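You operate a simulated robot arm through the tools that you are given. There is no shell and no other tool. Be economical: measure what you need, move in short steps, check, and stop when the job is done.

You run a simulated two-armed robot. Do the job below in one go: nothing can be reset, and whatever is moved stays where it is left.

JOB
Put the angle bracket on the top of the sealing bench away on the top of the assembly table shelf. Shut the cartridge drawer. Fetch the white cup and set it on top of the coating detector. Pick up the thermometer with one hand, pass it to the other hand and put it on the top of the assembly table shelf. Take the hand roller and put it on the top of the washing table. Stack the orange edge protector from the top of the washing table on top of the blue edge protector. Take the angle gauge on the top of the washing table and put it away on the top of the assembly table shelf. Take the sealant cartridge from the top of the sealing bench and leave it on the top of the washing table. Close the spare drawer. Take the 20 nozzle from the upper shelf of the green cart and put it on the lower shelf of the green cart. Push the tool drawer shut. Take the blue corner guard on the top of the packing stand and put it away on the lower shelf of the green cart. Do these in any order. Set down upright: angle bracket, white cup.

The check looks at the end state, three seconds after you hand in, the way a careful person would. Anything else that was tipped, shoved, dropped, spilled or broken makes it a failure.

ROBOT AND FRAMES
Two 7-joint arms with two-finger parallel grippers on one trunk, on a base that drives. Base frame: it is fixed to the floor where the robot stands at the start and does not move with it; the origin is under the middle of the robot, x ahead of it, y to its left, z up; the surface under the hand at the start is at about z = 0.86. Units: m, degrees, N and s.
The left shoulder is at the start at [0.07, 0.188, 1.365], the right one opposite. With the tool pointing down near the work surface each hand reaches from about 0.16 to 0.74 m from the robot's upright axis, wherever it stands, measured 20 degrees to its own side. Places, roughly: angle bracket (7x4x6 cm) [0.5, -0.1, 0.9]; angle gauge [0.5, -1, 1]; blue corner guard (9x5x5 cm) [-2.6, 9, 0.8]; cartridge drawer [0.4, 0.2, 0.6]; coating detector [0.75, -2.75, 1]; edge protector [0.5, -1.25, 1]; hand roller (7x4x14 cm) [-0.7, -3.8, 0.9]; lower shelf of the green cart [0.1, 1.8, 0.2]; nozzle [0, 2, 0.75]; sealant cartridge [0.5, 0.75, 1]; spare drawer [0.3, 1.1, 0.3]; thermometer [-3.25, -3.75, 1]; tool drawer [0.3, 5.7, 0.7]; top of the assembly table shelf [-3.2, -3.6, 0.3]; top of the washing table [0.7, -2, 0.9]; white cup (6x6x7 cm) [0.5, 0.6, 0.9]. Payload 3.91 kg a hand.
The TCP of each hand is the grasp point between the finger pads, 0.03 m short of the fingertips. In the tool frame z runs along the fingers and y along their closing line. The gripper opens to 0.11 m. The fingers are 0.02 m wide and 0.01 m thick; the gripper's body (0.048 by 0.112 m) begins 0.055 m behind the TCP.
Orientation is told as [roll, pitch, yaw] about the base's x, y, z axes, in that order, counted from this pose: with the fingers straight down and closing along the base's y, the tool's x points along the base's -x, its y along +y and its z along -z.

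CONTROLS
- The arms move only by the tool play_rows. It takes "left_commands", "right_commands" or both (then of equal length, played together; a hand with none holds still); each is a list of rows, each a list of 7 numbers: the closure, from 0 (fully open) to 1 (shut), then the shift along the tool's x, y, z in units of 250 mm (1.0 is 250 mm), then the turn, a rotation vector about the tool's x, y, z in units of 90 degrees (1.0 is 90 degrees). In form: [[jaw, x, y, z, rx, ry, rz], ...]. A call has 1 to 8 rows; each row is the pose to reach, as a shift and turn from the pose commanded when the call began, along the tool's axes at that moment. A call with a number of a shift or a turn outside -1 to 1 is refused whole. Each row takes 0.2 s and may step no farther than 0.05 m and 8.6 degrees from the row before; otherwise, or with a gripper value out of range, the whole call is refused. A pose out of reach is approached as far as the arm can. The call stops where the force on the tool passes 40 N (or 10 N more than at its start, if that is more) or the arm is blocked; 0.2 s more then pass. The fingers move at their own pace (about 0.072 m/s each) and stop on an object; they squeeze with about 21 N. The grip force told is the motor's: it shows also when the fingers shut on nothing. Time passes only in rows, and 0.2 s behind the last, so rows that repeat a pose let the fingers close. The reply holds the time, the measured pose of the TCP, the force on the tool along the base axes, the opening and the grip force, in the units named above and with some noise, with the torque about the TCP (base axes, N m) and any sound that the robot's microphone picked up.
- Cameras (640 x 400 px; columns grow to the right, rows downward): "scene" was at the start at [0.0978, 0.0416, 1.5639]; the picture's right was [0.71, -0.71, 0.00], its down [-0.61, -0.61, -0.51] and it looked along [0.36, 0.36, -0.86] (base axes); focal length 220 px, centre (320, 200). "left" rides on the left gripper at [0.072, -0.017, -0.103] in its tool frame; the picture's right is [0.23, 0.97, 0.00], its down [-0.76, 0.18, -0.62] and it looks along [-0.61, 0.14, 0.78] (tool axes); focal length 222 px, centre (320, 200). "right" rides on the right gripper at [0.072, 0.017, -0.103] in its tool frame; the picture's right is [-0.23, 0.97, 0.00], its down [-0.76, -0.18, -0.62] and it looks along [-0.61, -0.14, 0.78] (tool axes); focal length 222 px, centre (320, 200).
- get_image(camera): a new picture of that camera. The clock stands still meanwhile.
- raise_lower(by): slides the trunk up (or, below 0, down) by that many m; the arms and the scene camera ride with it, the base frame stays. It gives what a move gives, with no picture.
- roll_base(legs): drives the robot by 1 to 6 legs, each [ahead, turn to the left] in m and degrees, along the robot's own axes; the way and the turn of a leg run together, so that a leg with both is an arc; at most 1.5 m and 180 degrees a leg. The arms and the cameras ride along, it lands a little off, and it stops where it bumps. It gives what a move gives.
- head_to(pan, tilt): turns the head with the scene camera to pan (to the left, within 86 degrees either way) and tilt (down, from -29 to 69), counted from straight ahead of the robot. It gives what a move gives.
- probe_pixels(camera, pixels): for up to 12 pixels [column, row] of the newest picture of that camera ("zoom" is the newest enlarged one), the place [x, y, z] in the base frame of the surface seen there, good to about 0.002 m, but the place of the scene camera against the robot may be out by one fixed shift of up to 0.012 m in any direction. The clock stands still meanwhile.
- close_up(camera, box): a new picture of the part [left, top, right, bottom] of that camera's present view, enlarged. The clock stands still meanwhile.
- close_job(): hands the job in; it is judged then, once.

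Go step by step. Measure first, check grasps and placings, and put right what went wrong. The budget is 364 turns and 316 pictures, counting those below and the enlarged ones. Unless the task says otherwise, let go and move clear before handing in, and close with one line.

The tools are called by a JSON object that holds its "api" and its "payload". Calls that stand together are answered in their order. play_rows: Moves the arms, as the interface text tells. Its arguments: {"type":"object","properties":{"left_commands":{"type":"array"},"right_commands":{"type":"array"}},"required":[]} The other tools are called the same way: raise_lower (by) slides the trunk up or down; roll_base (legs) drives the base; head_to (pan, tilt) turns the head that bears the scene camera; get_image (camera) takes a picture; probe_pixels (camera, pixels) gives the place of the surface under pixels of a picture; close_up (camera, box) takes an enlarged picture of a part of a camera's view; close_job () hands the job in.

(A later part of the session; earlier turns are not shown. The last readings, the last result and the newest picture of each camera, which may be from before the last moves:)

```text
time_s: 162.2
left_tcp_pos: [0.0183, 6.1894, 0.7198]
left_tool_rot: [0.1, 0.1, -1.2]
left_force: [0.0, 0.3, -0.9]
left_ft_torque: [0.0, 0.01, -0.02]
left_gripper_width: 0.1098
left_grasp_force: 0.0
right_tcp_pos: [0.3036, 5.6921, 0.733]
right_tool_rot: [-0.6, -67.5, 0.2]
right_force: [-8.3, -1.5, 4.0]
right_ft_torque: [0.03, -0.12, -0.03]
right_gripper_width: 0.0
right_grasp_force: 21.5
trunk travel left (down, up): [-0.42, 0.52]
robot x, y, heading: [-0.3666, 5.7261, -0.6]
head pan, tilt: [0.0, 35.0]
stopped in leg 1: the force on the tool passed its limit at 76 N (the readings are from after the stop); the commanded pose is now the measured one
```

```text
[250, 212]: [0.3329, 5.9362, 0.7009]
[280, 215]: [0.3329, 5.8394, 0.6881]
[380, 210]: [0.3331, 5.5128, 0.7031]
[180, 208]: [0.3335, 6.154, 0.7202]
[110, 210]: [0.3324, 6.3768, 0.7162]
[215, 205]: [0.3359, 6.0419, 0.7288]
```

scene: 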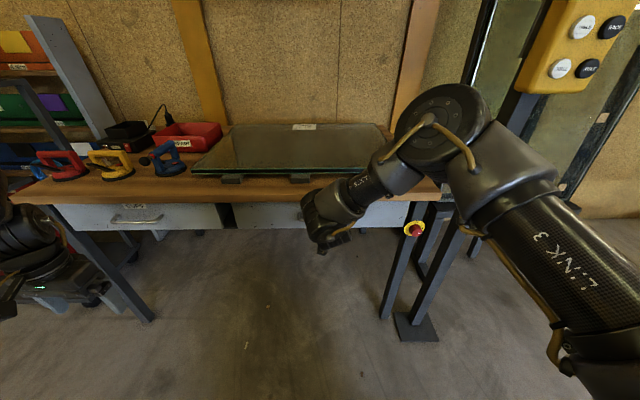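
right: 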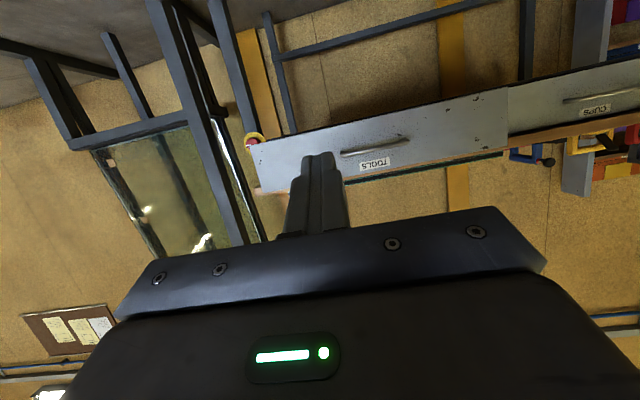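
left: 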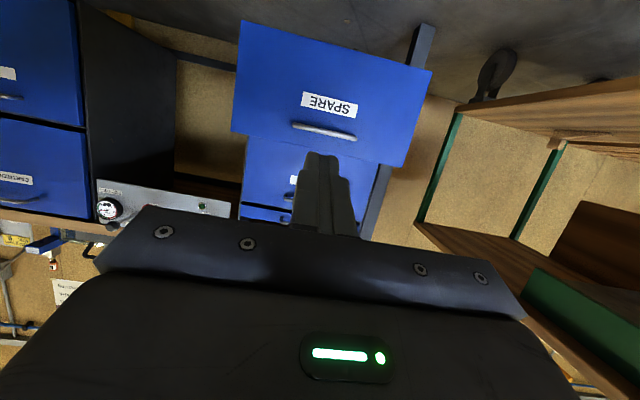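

Tool drawer flush with neighbour (0.333). Backing away, raising, and turning toward the far wall for the packing stand.

{"api": "roll_base", "payload": {"legs": [[-0.7, 0], [0, 100]]}}

{"api": "raise_lower", "payload": {"by": 0.4}}

{"api": "head_to", "payload": {"pan": 0, "tilt": 25}}

{"api": "get_image", "payload": {"camera": "scene"}}

```text
time_s: 170.1
left_tcp_pos: [-1.5685, 6.0473, 0.7193]
left_tool_rot: [0.0, 0.2, 97.6]
left_force: [-0.5, -1.1, 0.1]
left_ft_torque: [0.02, -0.03, -0.04]
left_gripper_width: 0.1102
left_grasp_force: 0.0
right_tcp_pos: [-1.1193, 6.4043, 0.7333]
right_tool_rot: [-0.5, -67.5, 98.9]
right_force: [0.4, 0.4, -0.8]
right_ft_torque: [-0.05, -0.02, -0.02]
right_gripper_width: 0.0002
right_grasp_force: 20.7
trunk travel left (down, up): [-0.42, 0.52]
robot x, y, heading: [-1.0518, 5.736, 97.8]
head pan, tilt: [0.0, 35.0]
```

```text
time_s: 173.9
left_tcp_pos: [-1.5679, 6.048, 1.1187]
left_tool_rot: [0.0, 0.2, 97.6]
left_force: [-0.1, 1.2, 0.3]
left_ft_torque: [0.03, 0.0, 0.04]
left_gripper_width: 0.1099
left_grasp_force: 0.0
right_tcp_pos: [-1.1199, 6.4041, 1.1322]
right_tool_rot: [-0.5, -67.4, 98.9]
right_force: [0.0, 0.7, -1.0]
right_ft_torque: [-0.01, 0.01, 0.02]
right_gripper_width: 0.0
right_grasp_force: 20.8
trunk travel left (down, up): [-0.82, 0.12]
robot x, y, heading: [-1.0561, 5.7354, 97.9]
head pan, tilt: [0.0, 35.0]
```

```text
time_s: 174.6
left_tcp_pos: [-1.5679, 6.0477, 1.1196]
left_tool_rot: [0.0, 0.3, 97.6]
left_force: [0.1, 0.1, -0.5]
left_ft_torque: [-0.02, 0.0, -0.01]
left_gripper_width: 0.1101
left_grasp_force: 0.0
right_tcp_pos: [-1.1197, 6.4027, 1.1315]
right_tool_rot: [-0.5, -67.4, 98.8]
right_force: [-0.2, 0.4, -1.0]
right_ft_torque: [0.01, -0.01, -0.02]
right_gripper_width: 0.0002
right_grasp_force: 21.1
trunk travel left (down, up): [-0.82, 0.12]
robot x, y, heading: [-1.0492, 5.7355, 97.8]
head pan, tilt: [0.0, 25.0]
```

```text
266 pictures are left
```

scene: 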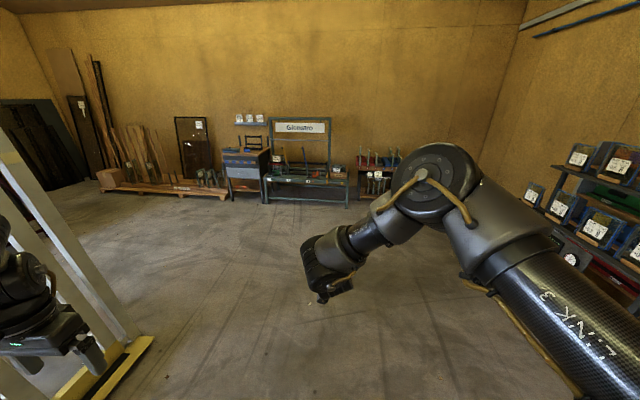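

{"api": "probe_pixels", "payload": {"camera": "scene", "pixels": [[245, 155], [230, 160], [280, 170], [330, 172], [120, 375], [140, 335], [310, 205], [100, 270], [90, 180], [180, 190], [245, 200]]}}

{"api": "close_up", "payload": {"camera": "scene", "box": [200, 100, 420, 225]}}

```text
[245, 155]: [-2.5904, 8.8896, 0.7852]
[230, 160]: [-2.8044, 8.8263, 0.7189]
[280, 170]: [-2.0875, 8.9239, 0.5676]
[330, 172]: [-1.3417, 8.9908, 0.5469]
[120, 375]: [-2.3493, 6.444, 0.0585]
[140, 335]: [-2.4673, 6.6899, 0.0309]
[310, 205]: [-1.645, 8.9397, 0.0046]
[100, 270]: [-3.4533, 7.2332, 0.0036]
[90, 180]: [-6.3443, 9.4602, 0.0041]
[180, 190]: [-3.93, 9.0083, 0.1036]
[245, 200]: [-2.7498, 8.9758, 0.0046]
```

```text
2.91 times, centred on (310, 162) of scene
```

zoom: 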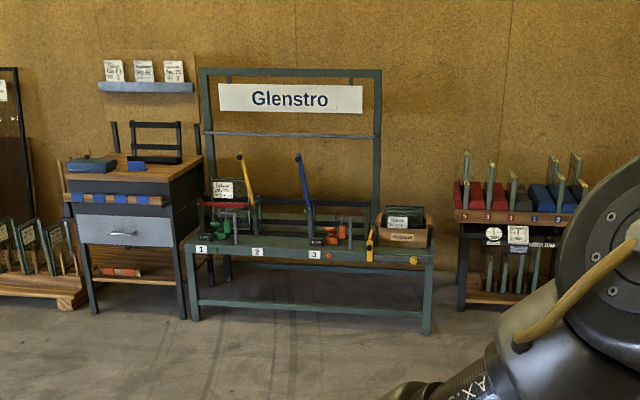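

The packing stand (front y≈8.83, top z≈0.79) is at x −2.85..−2.35. Driving around the white frame to face it.

{"api": "roll_base", "payload": {"legs": [[1.45, 0], [0, 42], [1.4, 0], [0, -52]]}}

{"api": "head_to", "payload": {"pan": 0, "tilt": 45}}

{"api": "get_image", "payload": {"camera": "scene"}}

```text
time_s: 192.5
left_tcp_pos: [-2.7788, 8.4113, 1.1183]
left_tool_rot: [0.0, 0.2, 90.2]
left_force: [-0.1, -1.1, -0.7]
left_ft_torque: [0.0, 0.0, -0.03]
left_gripper_width: 0.1102
left_grasp_force: 0.2
right_tcp_pos: [-2.2885, 8.7073, 1.1314]
right_tool_rot: [-0.4, -67.5, 91.6]
right_force: [-0.5, 0.4, 0.1]
right_ft_torque: [0.01, -0.01, -0.01]
right_gripper_width: 0.0002
right_grasp_force: 21.2
trunk travel left (down, up): [-0.82, 0.12]
robot x, y, heading: [-2.3051, 8.0332, 90.8]
head pan, tilt: [0.0, 25.0]
```

```text
time_s: 193.3
left_tcp_pos: [-2.7786, 8.4125, 1.1193]
left_tool_rot: [0.1, 0.2, 90.3]
left_force: [0.4, 0.7, 0.3]
left_ft_torque: [0.02, 0.01, -0.01]
left_gripper_width: 0.1101
left_grasp_force: 0.1
right_tcp_pos: [-2.2881, 8.7095, 1.1327]
right_tool_rot: [-0.5, -67.4, 91.6]
right_force: [-0.4, 0.1, 1.3]
right_ft_torque: [-0.03, 0.0, 0.04]
right_gripper_width: 0.0001
right_grasp_force: 20.6
trunk travel left (down, up): [-0.82, 0.12]
robot x, y, heading: [-2.3024, 8.036, 90.4]
head pan, tilt: [0.0, 45.0]
```

```text
264 pictures are left
```

scene: 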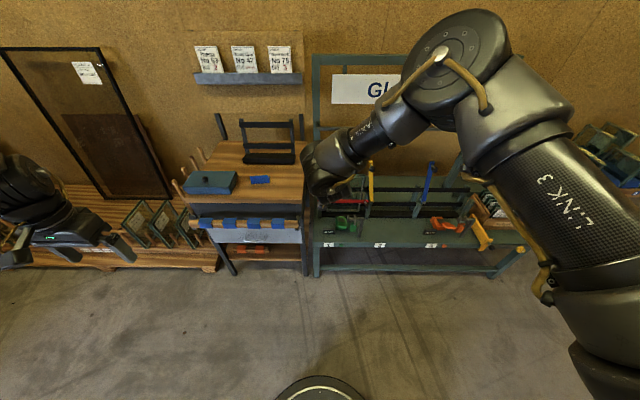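

Top of the stand shows a blue box (212,182) and a small blue piece (260,180). Close-up to tell which is the corner guard.

{"api": "close_up", "payload": {"camera": "scene", "box": [160, 110, 320, 260]}}

{"api": "probe_pixels", "payload": {"camera": "scene", "pixels": [[252, 181], [260, 180], [269, 180], [260, 176], [260, 184], [212, 182], [240, 195], [208, 222], [250, 222], [295, 200], [260, 160], [220, 198]]}}

```text
2.67 times, centred on (240, 185) of scene
```

zoom: 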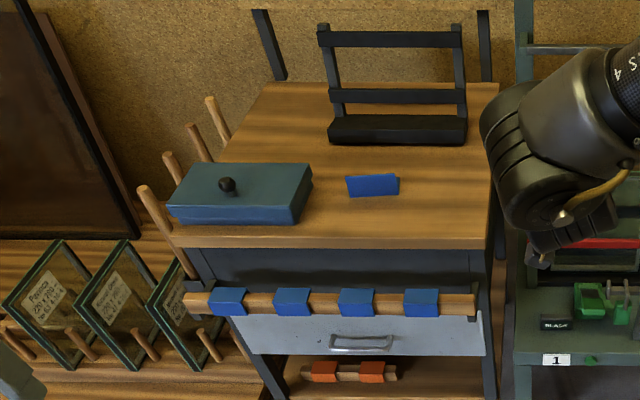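

```text
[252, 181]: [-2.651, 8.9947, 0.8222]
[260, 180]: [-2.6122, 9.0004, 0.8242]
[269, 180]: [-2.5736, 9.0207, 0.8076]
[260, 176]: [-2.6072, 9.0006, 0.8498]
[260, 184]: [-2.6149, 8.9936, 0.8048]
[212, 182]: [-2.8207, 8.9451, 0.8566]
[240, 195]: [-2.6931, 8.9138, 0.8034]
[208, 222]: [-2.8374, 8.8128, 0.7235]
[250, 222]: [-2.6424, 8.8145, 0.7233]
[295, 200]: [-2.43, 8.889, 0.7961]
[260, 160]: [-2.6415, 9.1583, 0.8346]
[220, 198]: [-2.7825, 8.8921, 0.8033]
```

The blue guard sits at (−2.61,9.0), top z 0.852. Looking with the left wrist camera for its shape.

{"api": "get_image", "payload": {"camera": "left"}}

{"api": "close_up", "payload": {"camera": "scene", "box": [240, 165, 280, 195]}}

```text
262 pictures are left
```

left: 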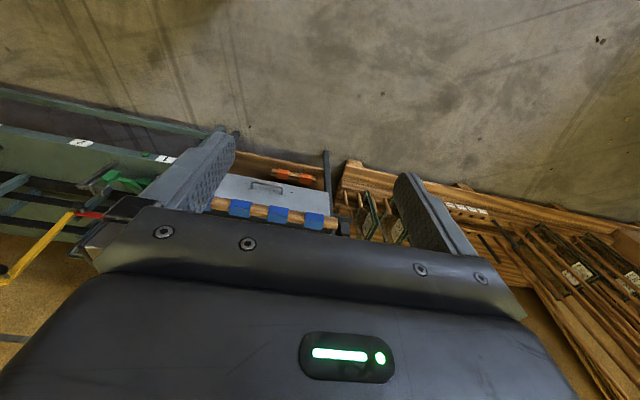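

```text
13.33 times, centred on (260, 180) of scene
```

zoom: 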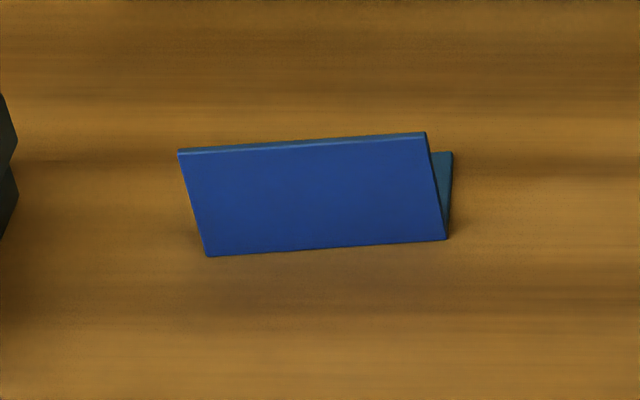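

The guard is an L: front plate upright, foot leaf behind. I probe its edges on the zoom for exact ends.

{"api": "probe_pixels", "payload": {"camera": "zoom", "pixels": [[188, 160], [420, 140], [210, 250], [438, 235], [310, 200], [447, 160], [310, 143], [200, 200], [430, 190]]}}

```text
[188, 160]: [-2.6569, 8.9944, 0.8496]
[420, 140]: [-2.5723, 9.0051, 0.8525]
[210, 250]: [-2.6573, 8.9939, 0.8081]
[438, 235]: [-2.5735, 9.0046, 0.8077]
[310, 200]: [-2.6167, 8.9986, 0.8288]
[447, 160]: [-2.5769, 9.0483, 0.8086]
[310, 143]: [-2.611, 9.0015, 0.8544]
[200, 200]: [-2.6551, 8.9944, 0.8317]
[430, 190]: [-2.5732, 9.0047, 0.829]
```

Guard: x −2.660..−2.570, plate y≈9.0, yaw ≈7°. Repositioning the robot to about (−2.55,8.38) for the right hand.

{"api": "roll_base", "payload": {"legs": [[0, 36], [0.42, 0], [0, -35]]}}

{"api": "raise_lower", "payload": {"by": -0.2}}

{"api": "get_image", "payload": {"camera": "right"}}

{"api": "get_image", "payload": {"camera": "scene"}}

```text
time_s: 199.3
left_tcp_pos: [-3.0352, 8.7338, 1.1185]
left_tool_rot: [0.0, 0.3, 91.7]
left_force: [0.2, -0.5, 0.8]
left_ft_torque: [0.0, -0.01, -0.01]
left_gripper_width: 0.11
left_grasp_force: 0.0
right_tcp_pos: [-2.5534, 9.0423, 1.1317]
right_tool_rot: [-0.5, -67.5, 93.0]
right_force: [-1.2, 0.2, -0.6]
right_ft_torque: [-0.02, 0.0, 0.01]
right_gripper_width: 0.0
right_grasp_force: 21.2
trunk travel left (down, up): [-0.82, 0.12]
robot x, y, heading: [-2.5529, 8.3751, 92.0]
head pan, tilt: [0.0, 45.0]
```

```text
time_s: 201.4
left_tcp_pos: [-3.0356, 8.7345, 0.9189]
left_tool_rot: [0.1, 0.2, 91.7]
left_force: [-0.2, -0.3, 0.4]
left_ft_torque: [-0.02, -0.01, 0.03]
left_gripper_width: 0.11
left_grasp_force: 0.1
right_tcp_pos: [-2.5523, 9.0409, 0.9335]
right_tool_rot: [-0.3, -67.4, 93.0]
right_force: [0.7, -0.7, 0.4]
right_ft_torque: [0.03, 0.01, -0.01]
right_gripper_width: 0.0
right_grasp_force: 20.6
trunk travel left (down, up): [-0.62, 0.32]
robot x, y, heading: [-2.5512, 8.3721, 92.0]
head pan, tilt: [0.0, 45.0]
```

```text
260 pictures are left
```

right: 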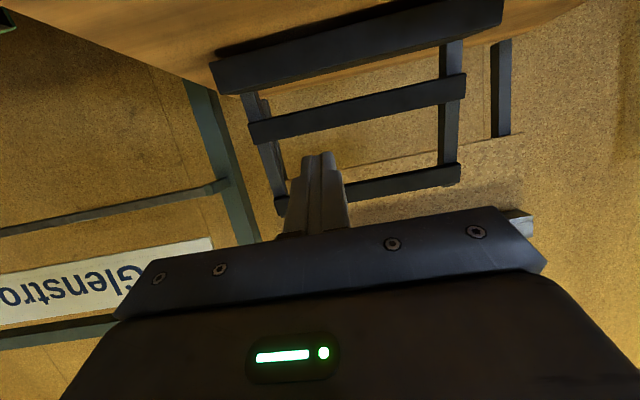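

```text
259 pictures are left
```

scene: 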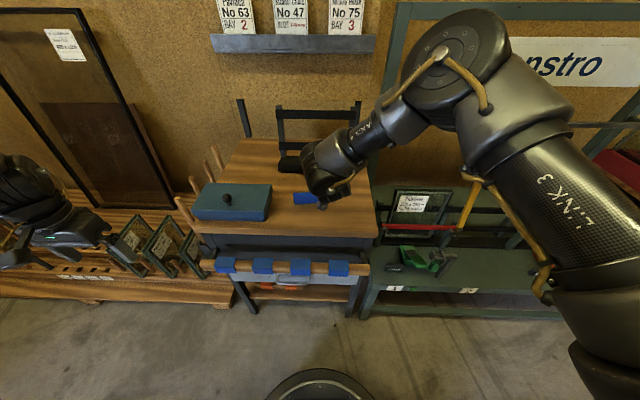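

Wrist is over the top near the black rack, so I back the base 0.12 and shift/open the right hand for a straight approach.

{"api": "roll_base", "payload": {"legs": [[-0.13, 0]]}}

{"api": "play_rows", "payload": {"right_commands": [[0, 0.07, 0.08, 0.03, -0.02, 0, -0.008], [0, 0.14, 0.17, 0.06, -0.042, 0, -0.0175], [0, 0.2, 0.25, 0.083, -0.042, 0, -0.0175], [0, 0.2, 0.25, 0.083, -0.042, 0, -0.0175], [0, 0.2, 0.25, 0.083, -0.042, 0, -0.0175]]}}

{"api": "get_image", "payload": {"camera": "right"}}

```text
time_s: 202.8
left_tcp_pos: [-3.0298, 8.5985, 0.9199]
left_tool_rot: [0.0, 0.1, 91.7]
left_force: [0.1, -0.3, -0.2]
left_ft_torque: [0.03, -0.02, -0.02]
left_gripper_width: 0.11
left_grasp_force: 0.0
right_tcp_pos: [-2.5477, 8.9067, 0.9324]
right_tool_rot: [-0.5, -67.3, 93.1]
right_force: [0.8, 0.4, 0.7]
right_ft_torque: [0.02, -0.01, 0.0]
right_gripper_width: 0.0
right_grasp_force: 21.0
trunk travel left (down, up): [-0.62, 0.32]
robot x, y, heading: [-2.5503, 8.2379, 92.0]
head pan, tilt: [0.0, 45.0]
```

```text
time_s: 203.9
left_tcp_pos: [-3.0302, 8.5982, 0.9193]
left_tool_rot: [0.0, 0.2, 91.7]
left_force: [-0.2, -0.1, 0.0]
left_ft_torque: [-0.03, 0.04, 0.0]
left_gripper_width: 0.11
left_grasp_force: 0.1
right_tcp_pos: [-2.6115, 8.9038, 0.8792]
right_tool_rot: [-0.4, -67.3, 97.0]
right_force: [0.1, -0.5, 0.9]
right_ft_torque: [-0.03, 0.01, 0.04]
right_gripper_width: 0.1099
right_grasp_force: 0.0
trunk travel left (down, up): [-0.62, 0.32]
robot x, y, heading: [-2.5515, 8.2332, 91.7]
head pan, tilt: [0.0, 45.0]
```

```text
258 pictures are left
```

right: 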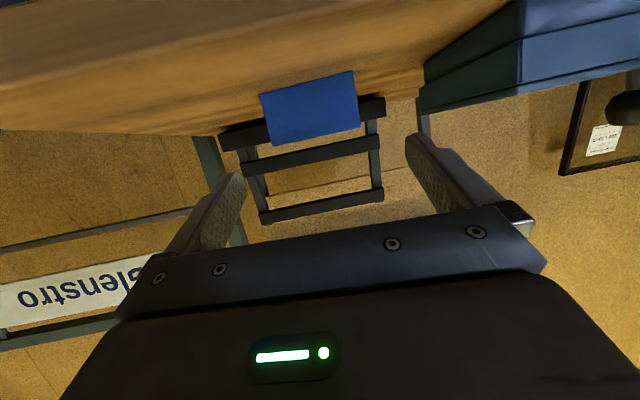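

{"api": "probe_pixels", "payload": {"camera": "right", "pixels": [[264, 100], [355, 78], [272, 138], [357, 122], [310, 110], [268, 120], [354, 100], [420, 90], [300, 60]]}}

```text
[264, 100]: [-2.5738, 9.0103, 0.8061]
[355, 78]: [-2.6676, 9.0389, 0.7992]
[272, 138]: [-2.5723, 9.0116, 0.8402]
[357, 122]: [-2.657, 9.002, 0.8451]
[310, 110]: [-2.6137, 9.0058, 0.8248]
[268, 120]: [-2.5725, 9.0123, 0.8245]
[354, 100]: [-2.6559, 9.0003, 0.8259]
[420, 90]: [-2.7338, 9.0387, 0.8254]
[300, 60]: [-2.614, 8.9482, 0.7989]
```

Wrist probe: guard x −2.660..−2.570, plate y≈9.006, top 0.848. Going down, then forward around its ends, and closing.

{"api": "play_rows", "payload": {"right_commands": [[0, 0.1, -0.01, 0.04, 0, 0, 0], [0, 0.196, -0.02, 0.082, 0, 0, 0], [0, 0.14, -0.03, 0.215, 0, 0, 0], [0, 0.085, -0.038, 0.35, 0, 0, 0], [0, 0.029, -0.038, 0.481, 0, 0, 0], [0, 0.029, -0.038, 0.481, 0, 0, 0]]}}

{"api": "get_image", "payload": {"camera": "right"}}

```text
time_s: 205.3
left_tcp_pos: [-3.03, 8.5982, 0.9189]
left_tool_rot: [0.0, 0.3, 91.7]
left_force: [0.1, 0.4, 0.1]
left_ft_torque: [0.01, 0.0, 0.01]
left_gripper_width: 0.1101
left_grasp_force: 0.1
right_tcp_pos: [-2.6093, 8.9499, 0.847]
right_tool_rot: [-0.3, -67.5, 96.7]
right_force: [0.8, -0.3, 0.4]
right_ft_torque: [0.0, 0.02, -0.04]
right_gripper_width: 0.1101
right_grasp_force: 0.1
right hand out of reach, approached as far as the arm can: row 4, 5, 6
trunk travel left (down, up): [-0.62, 0.32]
robot x, y, heading: [-2.5495, 8.2353, 91.8]
head pan, tilt: [0.0, 45.0]
```

```text
257 pictures are left
```

right: 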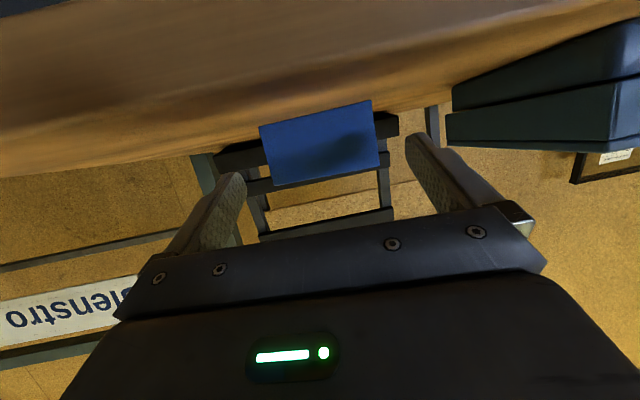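

Arm at reach limit; I lower the trunk 0.021 and drive 0.062 to complete the approach.

{"api": "raise_lower", "payload": {"by": -0.021}}

{"api": "roll_base", "payload": {"legs": [[0.062, 0]]}}

{"api": "get_image", "payload": {"camera": "right"}}

```text
time_s: 206.0
left_tcp_pos: [-3.0309, 8.5983, 0.8972]
left_tool_rot: [0.1, 0.1, 91.8]
left_force: [-0.2, 0.7, 0.1]
left_ft_torque: [0.05, -0.01, -0.02]
left_gripper_width: 0.1104
left_grasp_force: 0.0
right_tcp_pos: [-2.6085, 8.9489, 0.8267]
right_tool_rot: [-0.2, -67.5, 96.8]
right_force: [-1.1, -0.2, 0.7]
right_ft_torque: [-0.02, 0.02, 0.0]
right_gripper_width: 0.11
right_grasp_force: 0.1
trunk travel left (down, up): [-0.599, 0.341]
robot x, y, heading: [-2.5495, 8.2355, 91.8]
head pan, tilt: [0.0, 45.0]
```

```text
time_s: 207.0
left_tcp_pos: [-3.0328, 8.6604, 0.8974]
left_tool_rot: [0.0, 0.2, 91.6]
left_force: [0.0, 0.3, -0.5]
left_ft_torque: [-0.02, -0.04, 0.01]
left_gripper_width: 0.1099
left_grasp_force: 0.0
right_tcp_pos: [-2.6129, 9.011, 0.8253]
right_tool_rot: [-0.3, -67.5, 96.7]
right_force: [-0.8, 0.3, -0.2]
right_ft_torque: [0.02, -0.01, -0.02]
right_gripper_width: 0.1099
right_grasp_force: 0.0
trunk travel left (down, up): [-0.599, 0.341]
robot x, y, heading: [-2.553, 8.297, 91.8]
head pan, tilt: [0.0, 45.0]
```

```text
256 pictures are left
```

right: 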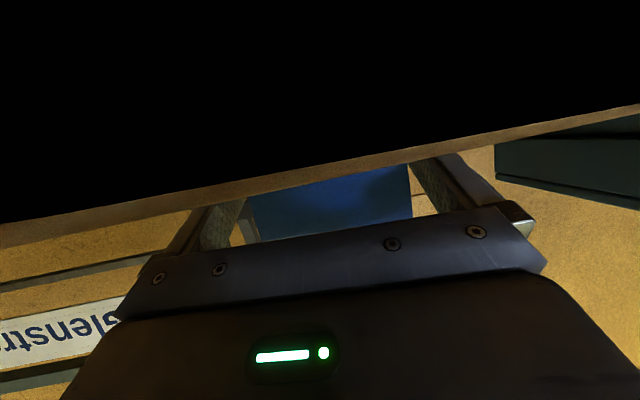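

The plate sits between the fingers (px 330,200). Closing on its ends.

{"api": "play_rows", "payload": {"right_commands": [[1, 0, 0, 0, 0, 0, 0], [1, 0, 0, 0, 0, 0, 0], [1, 0, 0, 0, 0, 0, 0]]}}

{"api": "raise_lower", "payload": {"by": 0.1}}

{"api": "get_image", "payload": {"camera": "right"}}

```text
time_s: 207.8
left_tcp_pos: [-3.0324, 8.6598, 0.8977]
left_tool_rot: [0.0, 0.2, 91.7]
left_force: [-0.4, -0.5, 0.2]
left_ft_torque: [0.01, 0.04, -0.02]
left_gripper_width: 0.1101
left_grasp_force: 0.1
right_tcp_pos: [-2.6133, 9.0092, 0.8255]
right_tool_rot: [-0.3, -67.5, 96.8]
right_force: [-0.6, 0.5, 0.0]
right_ft_torque: [0.05, 0.01, -0.03]
right_gripper_width: 0.0891
right_grasp_force: 21.2
trunk travel left (down, up): [-0.599, 0.341]
robot x, y, heading: [-2.5484, 8.2991, 92.0]
head pan, tilt: [0.0, 45.0]
```

```text
time_s: 209.1
left_tcp_pos: [-3.0339, 8.6599, 0.9972]
left_tool_rot: [0.0, 0.2, 91.7]
left_force: [0.5, -0.1, -0.1]
left_ft_torque: [0.04, 0.01, 0.03]
left_gripper_width: 0.1098
left_grasp_force: 0.1
right_tcp_pos: [-2.6124, 9.0104, 0.9245]
right_tool_rot: [-0.4, -67.4, 96.9]
right_force: [-0.8, -0.7, 0.0]
right_ft_torque: [0.0, -0.02, 0.04]
right_gripper_width: 0.0889
right_grasp_force: 21.3
trunk travel left (down, up): [-0.699, 0.241]
robot x, y, heading: [-2.55, 8.2947, 92.0]
head pan, tilt: [0.0, 45.0]
```

```text
255 pictures are left
```

right: 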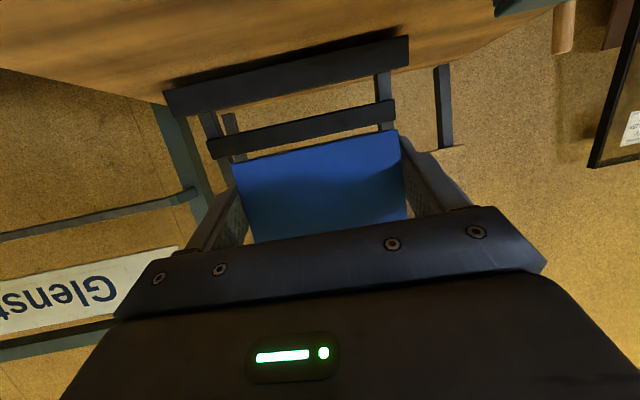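

Guard held (0.089 wide). Now I carry it to the cart; first leg back past the white frame.

{"api": "roll_base", "payload": {"legs": [[-0.4, 0], [0, -128], [1.55, 0], [0, -54]]}}

{"api": "head_to", "payload": {"pan": 0, "tilt": 25}}

{"api": "get_image", "payload": {"camera": "scene"}}

```text
refused: 1.55 is not a number from -1.5 to 1.5
```

```text
time_s: 210.0
left_tcp_pos: [-3.033, 8.6606, 0.9983]
left_tool_rot: [0.0, 0.2, 91.7]
left_force: [-1.3, 0.0, 0.2]
left_ft_torque: [-0.02, 0.03, 0.0]
left_gripper_width: 0.11
left_grasp_force: 0.1
right_tcp_pos: [-2.611, 9.0105, 0.9263]
right_tool_rot: [-0.2, -67.3, 96.9]
right_force: [0.4, 0.0, -0.3]
right_ft_torque: [-0.03, -0.01, 0.01]
right_gripper_width: 0.0892
right_grasp_force: 20.6
trunk travel left (down, up): [-0.699, 0.241]
robot x, y, heading: [-2.5502, 8.2953, 92.0]
head pan, tilt: [0.0, 25.0]
```

```text
254 pictures are left
```

scene: 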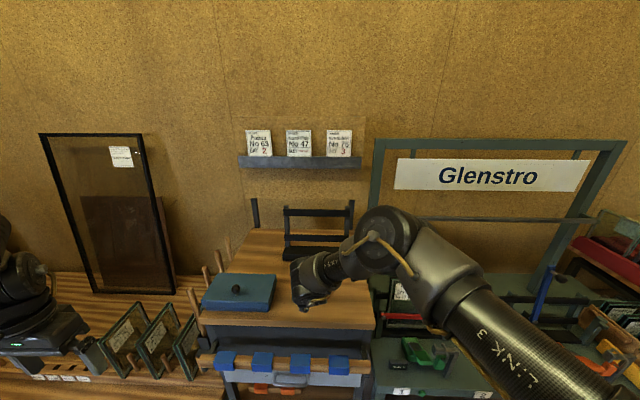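

{"api": "roll_base", "payload": {"legs": [[-0.4, 0], [0, -128], [1.5, 0], [0, -54]]}}

{"api": "get_image", "payload": {"camera": "scene"}}

```text
time_s: 227.3
left_tcp_pos: [-0.8545, 6.5737, 0.9974]
left_tool_rot: [0.0, 0.2, -91.0]
left_force: [-0.5, -0.1, 0.2]
left_ft_torque: [-0.01, 0.02, 0.0]
left_gripper_width: 0.11
left_grasp_force: 0.0
right_tcp_pos: [-1.2922, 6.2437, 0.9245]
right_tool_rot: [-0.3, -67.5, -85.8]
right_force: [-0.4, 0.6, -0.4]
right_ft_torque: [0.04, 0.02, 0.0]
right_gripper_width: 0.0889
right_grasp_force: 20.2
trunk travel left (down, up): [-0.699, 0.241]
robot x, y, heading: [-1.32, 6.9594, -90.5]
head pan, tilt: [0.0, 25.0]
```

```text
253 pictures are left
```

scene: 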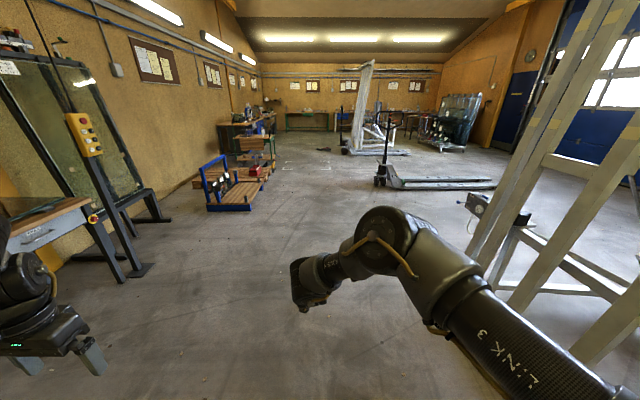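

Lane ahead is clear. Driving down it in stages.

{"api": "roll_base", "payload": {"legs": [[1.4, -1.5], [1.4, -1.5]]}}

{"api": "get_image", "payload": {"camera": "scene"}}

```text
time_s: 240.8
left_tcp_pos: [-0.991, 3.7518, 0.997]
left_tool_rot: [0.0, 0.3, -94.3]
left_force: [0.0, 0.1, -0.5]
left_ft_torque: [0.0, 0.0, -0.01]
left_gripper_width: 0.1101
left_grasp_force: 0.0
right_tcp_pos: [-1.4452, 3.4466, 0.9249]
right_tool_rot: [-0.3, -67.4, -89.2]
right_force: [-0.3, 0.0, -0.4]
right_ft_torque: [-0.03, -0.01, 0.02]
right_gripper_width: 0.0891
right_grasp_force: 21.4
trunk travel left (down, up): [-0.699, 0.241]
robot x, y, heading: [-1.4309, 4.165, -94.1]
head pan, tilt: [0.0, 25.0]
```

```text
252 pictures are left
```

scene: 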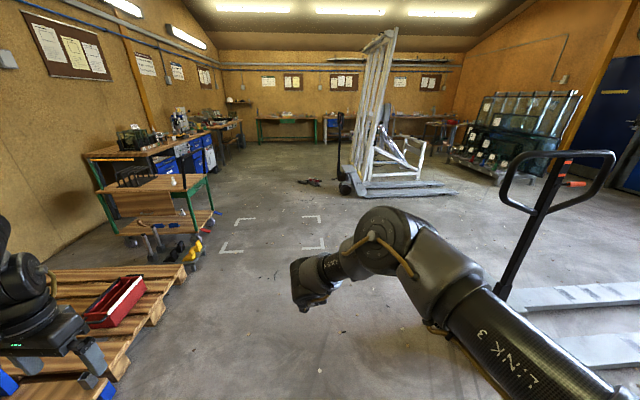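

Drill seen ahead at (310,182). Going to about (−1.2,1.5), then diagonally to (−0.5,0.5).

{"api": "roll_base", "payload": {"legs": [[0, 8.5], [1.33, -1.5], [1.33, -1.5]]}}

{"api": "head_to", "payload": {"pan": 25, "tilt": 40}}

{"api": "get_image", "payload": {"camera": "scene"}}

```text
time_s: 254.6
left_tcp_pos: [-0.8338, 1.0737, 0.9981]
left_tool_rot: [0.0, 0.2, -91.0]
left_force: [0.6, 0.2, 0.4]
left_ft_torque: [-0.01, 0.03, -0.02]
left_gripper_width: 0.1099
left_grasp_force: 0.1
right_tcp_pos: [-1.2711, 0.7449, 0.9267]
right_tool_rot: [-0.3, -67.3, -86.0]
right_force: [0.2, 0.2, -1.1]
right_ft_torque: [0.0, -0.01, 0.0]
right_gripper_width: 0.0892
right_grasp_force: 20.9
trunk travel left (down, up): [-0.699, 0.241]
robot x, y, heading: [-1.2951, 1.4628, -90.8]
head pan, tilt: [0.0, 25.0]
```

```text
time_s: 255.5
left_tcp_pos: [-0.8335, 1.0747, 0.9982]
left_tool_rot: [0.0, 0.3, -91.2]
left_force: [-0.2, 0.4, -0.3]
left_ft_torque: [0.0, 0.01, -0.02]
left_gripper_width: 0.11
left_grasp_force: 0.1
right_tcp_pos: [-1.2713, 0.7461, 0.9254]
right_tool_rot: [-0.3, -67.4, -86.0]
right_force: [-0.2, 0.0, -0.1]
right_ft_torque: [0.03, 0.02, -0.02]
right_gripper_width: 0.0895
right_grasp_force: 20.7
trunk travel left (down, up): [-0.699, 0.241]
robot x, y, heading: [-1.2974, 1.4624, -90.7]
head pan, tilt: [25.0, 40.0]
```

```text
251 pictures are left
```

scene: 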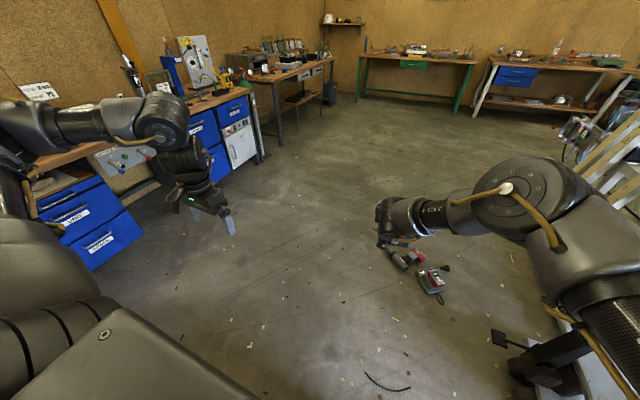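

{"api": "probe_pixels", "payload": {"camera": "scene", "pixels": [[402, 262], [430, 285], [418, 258], [240, 300]]}}

{"api": "roll_base", "payload": {"legs": [[0, 37], [1.22, 0], [0, -127]]}}

```text
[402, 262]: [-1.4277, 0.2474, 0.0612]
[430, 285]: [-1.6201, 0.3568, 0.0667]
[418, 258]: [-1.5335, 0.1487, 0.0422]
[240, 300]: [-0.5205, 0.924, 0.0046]
```

```text
time_s: 268.8
left_tcp_pos: [-0.9881, 0.0231, 0.9986]
left_tool_rot: [0.0, 0.2, 176.5]
left_force: [0.0, -0.6, 0.6]
left_ft_torque: [-0.01, -0.04, 0.01]
left_gripper_width: 0.1099
left_grasp_force: 0.1
right_tcp_pos: [-1.2998, 0.4756, 0.9264]
right_tool_rot: [-0.4, -67.4, -178.4]
right_force: [0.3, 0.3, 0.1]
right_ft_torque: [0.02, -0.04, 0.03]
right_gripper_width: 0.0891
right_grasp_force: 20.5
trunk travel left (down, up): [-0.699, 0.241]
robot x, y, heading: [-0.5831, 0.4705, 176.6]
head pan, tilt: [25.0, 40.0]
```

At (−0.58,0.47) facing −x. Backing 0.47 and turning to face the cart.

{"api": "roll_base", "payload": {"legs": [[-0.46, 0], [0, -87]]}}

{"api": "head_to", "payload": {"pan": 0, "tilt": 50}}

{"api": "raise_lower", "payload": {"by": -0.4}}

{"api": "raise_lower", "payload": {"by": -0.2}}

{"api": "get_image", "payload": {"camera": "scene"}}

{"api": "get_image", "payload": {"camera": "right"}}

```text
time_s: 275.2
left_tcp_pos: [-0.6035, 0.8137, 0.9964]
left_tool_rot: [0.0, 0.2, 90.7]
left_force: [0.3, 0.5, 0.2]
left_ft_torque: [-0.05, -0.02, 0.01]
left_gripper_width: 0.11
left_grasp_force: 0.0
right_tcp_pos: [-0.1774, 1.1565, 0.9255]
right_tool_rot: [-0.4, -67.5, 95.8]
right_force: [0.3, 0.3, -0.4]
right_ft_torque: [0.01, 0.02, 0.02]
right_gripper_width: 0.0891
right_grasp_force: 21.2
trunk travel left (down, up): [-0.699, 0.241]
robot x, y, heading: [-0.1249, 0.4442, 91.2]
head pan, tilt: [25.0, 40.0]
```

```text
time_s: 276.1
left_tcp_pos: [-0.6033, 0.8144, 0.9977]
left_tool_rot: [0.0, 0.3, 90.7]
left_force: [-0.4, 0.6, 0.4]
left_ft_torque: [-0.01, 0.0, 0.0]
left_gripper_width: 0.1099
left_grasp_force: 0.2
right_tcp_pos: [-0.1777, 1.1563, 0.9248]
right_tool_rot: [-0.3, -67.3, 95.8]
right_force: [0.6, -0.3, 0.0]
right_ft_torque: [-0.01, -0.02, 0.0]
right_gripper_width: 0.0892
right_grasp_force: 20.9
trunk travel left (down, up): [-0.699, 0.241]
robot x, y, heading: [-0.1273, 0.4424, 90.9]
head pan, tilt: [0.0, 50.0]
```

```text
time_s: 279.9
left_tcp_pos: [-0.6025, 0.814, 0.598]
left_tool_rot: [0.0, 0.2, 90.7]
left_force: [0.4, -0.4, 0.1]
left_ft_torque: [-0.02, 0.01, 0.03]
left_gripper_width: 0.1101
left_grasp_force: 0.1
right_tcp_pos: [-0.1771, 1.1566, 0.5249]
right_tool_rot: [-0.4, -67.4, 95.8]
right_force: [-0.6, -0.3, -0.9]
right_ft_torque: [0.05, 0.03, 0.01]
right_gripper_width: 0.0891
right_grasp_force: 20.8
trunk travel left (down, up): [-0.299, 0.641]
robot x, y, heading: [-0.1252, 0.4466, 90.9]
head pan, tilt: [0.0, 50.0]
```

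```text
time_s: 282.1
left_tcp_pos: [-0.603, 0.813, 0.3992]
left_tool_rot: [-0.1, 0.2, 90.8]
left_force: [0.8, -0.2, -1.0]
left_ft_torque: [-0.02, 0.0, 0.0]
left_gripper_width: 0.11
left_grasp_force: 0.0
right_tcp_pos: [-0.1766, 1.1569, 0.3251]
right_tool_rot: [-0.4, -67.4, 95.8]
right_force: [-0.4, -0.7, -0.5]
right_ft_torque: [-0.01, -0.04, -0.01]
right_gripper_width: 0.089
right_grasp_force: 21.3
trunk travel left (down, up): [-0.099, 0.841]
robot x, y, heading: [-0.1262, 0.442, 90.9]
head pan, tilt: [0.0, 50.0]
```

```text
250 pictures are left
```

scene: 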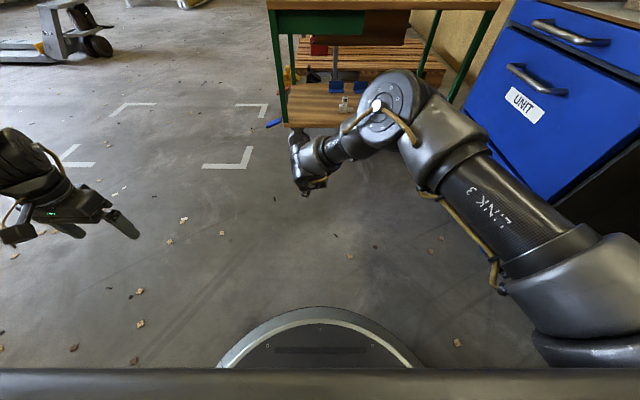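

```text
249 pictures are left
```

right: 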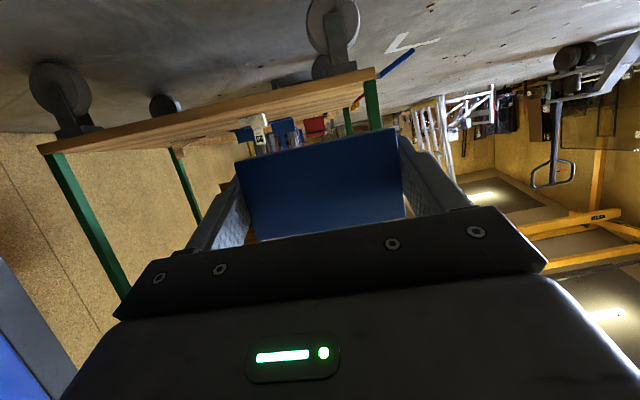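

Nozzle visible at (260,125) left of path. I shift the hand +0.04 in x for clearance between leg and nozzle, and check the elbow position.

{"api": "probe_pixels", "payload": {"camera": "scene", "pixels": [[400, 75], [370, 90], [340, 150], [320, 150], [420, 90], [310, 100], [292, 105], [343, 104]]}}

{"api": "play_rows", "payload": {"right_commands": [[1, 0, -0.08, 0, 0, 0, 0], [1, 0, -0.16, 0, 0, 0, 0]]}}

```text
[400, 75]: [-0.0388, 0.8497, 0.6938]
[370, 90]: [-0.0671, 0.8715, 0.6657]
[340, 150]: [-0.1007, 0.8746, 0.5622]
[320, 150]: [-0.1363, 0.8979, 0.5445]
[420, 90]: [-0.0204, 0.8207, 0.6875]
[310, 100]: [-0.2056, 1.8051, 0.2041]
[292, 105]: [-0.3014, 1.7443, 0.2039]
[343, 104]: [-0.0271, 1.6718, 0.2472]
```

```text
time_s: 282.7
left_tcp_pos: [-0.6028, 0.813, 0.3987]
left_tool_rot: [0.1, 0.2, 90.7]
left_force: [0.4, -0.5, 0.4]
left_ft_torque: [-0.03, 0.0, 0.01]
left_gripper_width: 0.11
left_grasp_force: 0.0
right_tcp_pos: [-0.138, 1.1533, 0.3279]
right_tool_rot: [-0.2, -67.4, 95.4]
right_force: [-0.1, 0.1, 0.5]
right_ft_torque: [0.01, -0.02, 0.03]
right_gripper_width: 0.0889
right_grasp_force: 20.9
right hand out of reach, approached as far as the arm can: row 1, 2
trunk travel left (down, up): [-0.099, 0.841]
robot x, y, heading: [-0.1272, 0.4426, 91.0]
head pan, tilt: [0.0, 50.0]
```

Elbow stays at y≤1.4. Driving 0.52 in and lowering 0.095.

{"api": "roll_base", "payload": {"legs": [[0.52, 0]]}}

{"api": "raise_lower", "payload": {"by": -0.095}}

{"api": "get_image", "payload": {"camera": "right"}}

{"api": "get_image", "payload": {"camera": "scene"}}

```text
time_s: 285.7
left_tcp_pos: [-0.6102, 1.3316, 0.398]
left_tool_rot: [-0.1, 0.2, 90.6]
left_force: [0.3, -0.5, 0.2]
left_ft_torque: [0.0, -0.01, 0.0]
left_gripper_width: 0.11
left_grasp_force: 0.0
right_tcp_pos: [-0.143, 1.6707, 0.3281]
right_tool_rot: [-0.1, -67.5, 95.2]
right_force: [0.2, 0.8, -0.8]
right_ft_torque: [0.01, 0.01, 0.0]
right_gripper_width: 0.089
right_grasp_force: 21.6
trunk travel left (down, up): [-0.099, 0.841]
robot x, y, heading: [-0.1373, 0.9585, 90.8]
head pan, tilt: [0.0, 50.0]
```

```text
time_s: 287.0
left_tcp_pos: [-0.6087, 1.3336, 0.3037]
left_tool_rot: [0.0, 0.2, 90.5]
left_force: [-0.5, 0.8, -0.1]
left_ft_torque: [-0.02, -0.01, 0.03]
left_gripper_width: 0.1098
left_grasp_force: 0.1
right_tcp_pos: [-0.1439, 1.6705, 0.2328]
right_tool_rot: [-0.2, -67.5, 95.1]
right_force: [-0.3, -0.4, -0.4]
right_ft_torque: [-0.04, 0.02, -0.02]
right_gripper_width: 0.0888
right_grasp_force: 21.0
trunk travel left (down, up): [-0.004, 0.936]
robot x, y, heading: [-0.1358, 0.9628, 90.7]
head pan, tilt: [0.0, 50.0]
```

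```text
248 pictures are left
```

right: 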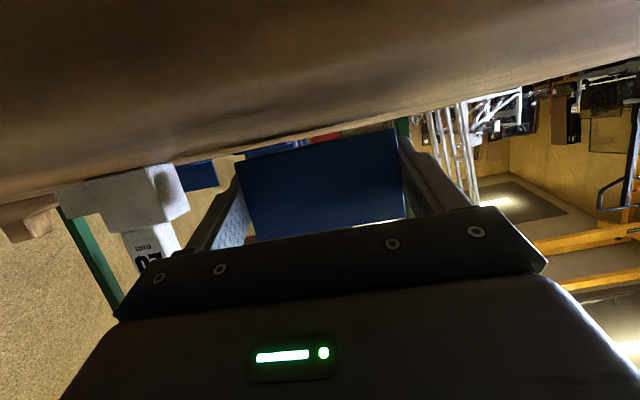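

```text
247 pictures are left
```

scene: 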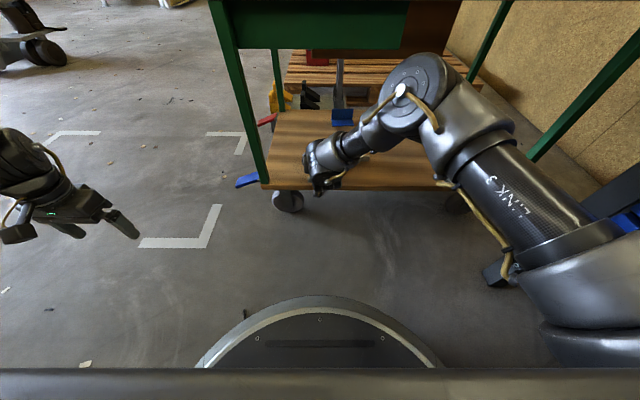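

Guard hovers ~6 mm above the shelf, nozzle 4+ cm aside. Easing down and releasing.

{"api": "play_rows", "payload": {"right_commands": [[1, 0.018, 0, 0.007, 0, 0, 0], [1, 0.018, 0, 0.007, 0, 0, 0], [0.06, 0.018, 0, 0.007, 0, 0, 0], [0.06, 0.018, 0, 0.007, 0, 0, 0], [0.06, 0.018, 0, 0.007, 0, 0, 0]]}}

{"api": "get_image", "payload": {"camera": "right"}}

```text
time_s: 288.2
left_tcp_pos: [-0.6095, 1.3333, 0.3029]
left_tool_rot: [0.0, 0.1, 90.5]
left_force: [0.1, 0.4, 0.0]
left_ft_torque: [0.01, 0.05, -0.01]
left_gripper_width: 0.1099
left_grasp_force: 0.2
right_tcp_pos: [-0.1431, 1.6692, 0.2287]
right_tool_rot: [0.0, -67.5, 95.0]
right_force: [0.4, 0.2, 0.0]
right_ft_torque: [0.05, 0.01, -0.02]
right_gripper_width: 0.1035
right_grasp_force: 0.1
trunk travel left (down, up): [-0.004, 0.936]
robot x, y, heading: [-0.1345, 0.9602, 90.8]
head pan, tilt: [0.0, 50.0]
```

```text
246 pictures are left
```

right: 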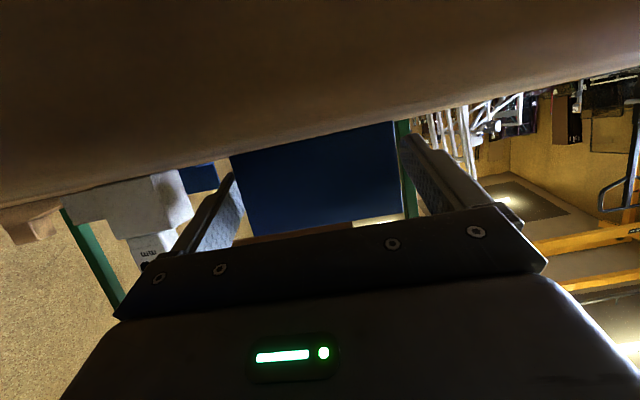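

Guard released on the shelf. Backing away and checking the result.

{"api": "roll_base", "payload": {"legs": [[-0.5, 0]]}}

{"api": "raise_lower", "payload": {"by": 0.4}}

{"api": "close_up", "payload": {"camera": "scene", "box": [220, 0, 480, 160]}}

{"api": "raise_lower", "payload": {"by": 0.4}}

```text
time_s: 291.1
left_tcp_pos: [-0.6038, 0.8368, 0.3018]
left_tool_rot: [0.0, 0.1, 90.7]
left_force: [0.3, -0.2, 0.2]
left_ft_torque: [0.0, -0.02, 0.01]
left_gripper_width: 0.1102
left_grasp_force: 0.0
right_tcp_pos: [-0.1377, 1.1748, 0.228]
right_tool_rot: [-0.1, -67.5, 95.3]
right_force: [0.6, 0.3, -0.5]
right_ft_torque: [0.01, 0.0, 0.0]
right_gripper_width: 0.1034
right_grasp_force: 0.2
trunk travel left (down, up): [-0.004, 0.936]
robot x, y, heading: [-0.1278, 0.4649, 91.0]
head pan, tilt: [0.0, 50.0]
```

```text
time_s: 294.9
left_tcp_pos: [-0.6048, 0.8381, 0.7022]
left_tool_rot: [0.0, 0.1, 90.7]
left_force: [0.8, 0.5, 0.3]
left_ft_torque: [-0.04, 0.0, -0.01]
left_gripper_width: 0.1099
left_grasp_force: 0.1
right_tcp_pos: [-0.1395, 1.1752, 0.6297]
right_tool_rot: [-0.2, -67.5, 95.3]
right_force: [-0.3, -0.5, -0.4]
right_ft_torque: [-0.02, 0.01, 0.01]
right_gripper_width: 0.1033
right_grasp_force: 0.1
trunk travel left (down, up): [-0.404, 0.536]
robot x, y, heading: [-0.1286, 0.4644, 90.8]
head pan, tilt: [0.0, 50.0]
```

```text
2.46 times, centred on (350, 80) of scene
```

zoom: 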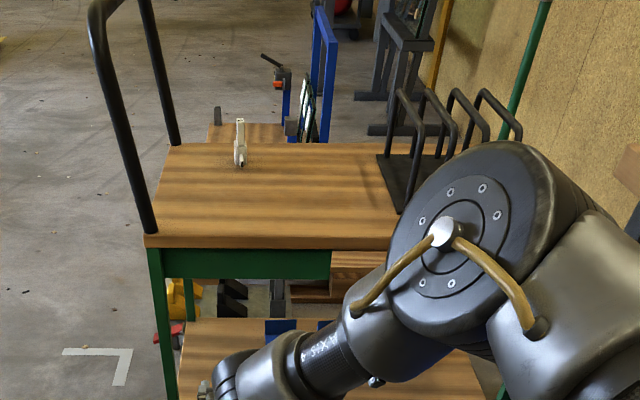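

```text
time_s: 298.8
left_tcp_pos: [-0.6033, 0.8387, 1.1027]
left_tool_rot: [-0.1, 0.2, 90.8]
left_force: [-0.4, 0.4, 0.3]
left_ft_torque: [-0.03, -0.02, -0.03]
left_gripper_width: 0.11
left_grasp_force: 0.0
right_tcp_pos: [-0.1374, 1.1752, 1.0289]
right_tool_rot: [-0.1, -67.5, 95.3]
right_force: [-0.2, 0.4, 0.0]
right_ft_torque: [0.04, -0.01, 0.0]
right_gripper_width: 0.1036
right_grasp_force: 0.0
trunk travel left (down, up): [-0.804, 0.136]
robot x, y, heading: [-0.1263, 0.4656, 91.0]
head pan, tilt: [0.0, 50.0]
```

Cart top undisturbed. Next the bench items: retracting the right arm to point down before turning.

{"api": "play_rows", "payload": {"right_commands": [[0, 0.025, 0, -0.12, 0, 0.094, 0], [0, 0.05, 0, -0.24, 0, 0.188, 0], [0, 0.075, 0, -0.36, 0, 0.28, 0], [0, 0.1, 0, -0.48, 0, 0.375, 0], [0, 0.125, 0, -0.6, 0, 0.47, 0], [0, 0.15, 0, -0.72, 0, 0.56, 0], [0, 0.175, 0, -0.84, 0, 0.655, 0], [0, 0.2, 0, -0.96, 0, 0.75, 0]]}}

{"api": "head_to", "payload": {"pan": 0, "tilt": 20}}

{"api": "raise_lower", "payload": {"by": 0.07}}

{"api": "get_image", "payload": {"camera": "scene"}}

```text
time_s: 300.6
left_tcp_pos: [-0.603, 0.8377, 1.1027]
left_tool_rot: [0.0, 0.2, 90.7]
left_force: [0.1, -0.1, 0.2]
left_ft_torque: [0.04, -0.01, 0.0]
left_gripper_width: 0.1098
left_grasp_force: 0.1
right_tcp_pos: [-0.118, 0.9342, 1.0753]
right_tool_rot: [-0.1, 0.2, 95.1]
right_force: [0.6, 0.9, -1.1]
right_ft_torque: [0.02, 0.02, 0.02]
right_gripper_width: 0.1099
right_grasp_force: 0.1
trunk travel left (down, up): [-0.804, 0.136]
robot x, y, heading: [-0.1289, 0.468, 90.9]
head pan, tilt: [0.0, 50.0]
```

```text
time_s: 301.5
left_tcp_pos: [-0.6036, 0.837, 1.1025]
left_tool_rot: [0.0, 0.1, 90.7]
left_force: [0.5, 0.0, 0.7]
left_ft_torque: [-0.03, -0.02, 0.0]
left_gripper_width: 0.1099
left_grasp_force: 0.1
right_tcp_pos: [-0.1184, 0.9372, 1.0753]
right_tool_rot: [0.0, 0.0, 95.1]
right_force: [0.2, 0.2, 0.3]
right_ft_torque: [0.01, -0.03, 0.01]
right_gripper_width: 0.1101
right_grasp_force: 0.0
trunk travel left (down, up): [-0.804, 0.136]
robot x, y, heading: [-0.1268, 0.4691, 91.0]
head pan, tilt: [0.0, 20.0]
```

```text
time_s: 302.6
left_tcp_pos: [-0.6038, 0.836, 1.1723]
left_tool_rot: [0.0, 0.2, 90.7]
left_force: [-0.4, -0.4, 0.0]
left_ft_torque: [0.0, 0.01, 0.0]
left_gripper_width: 0.1101
left_grasp_force: 0.1
right_tcp_pos: [-0.1179, 0.9343, 1.1442]
right_tool_rot: [-0.1, -0.1, 95.1]
right_force: [0.9, -0.1, -0.5]
right_ft_torque: [-0.01, -0.03, 0.0]
right_gripper_width: 0.11
right_grasp_force: 0.0
trunk travel left (down, up): [-0.874, 0.066]
robot x, y, heading: [-0.1311, 0.4655, 90.8]
head pan, tilt: [0.0, 20.0]
```

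```text
244 pictures are left
```

scene: 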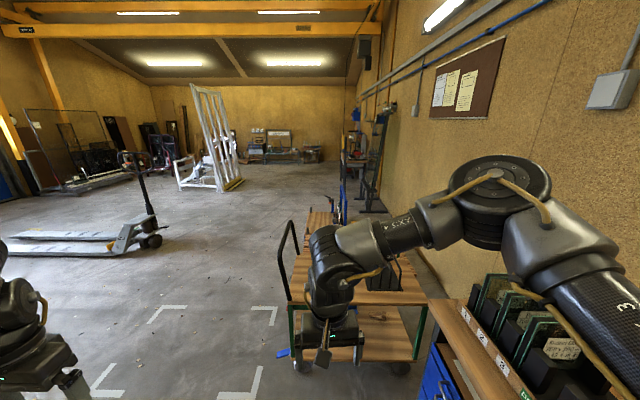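

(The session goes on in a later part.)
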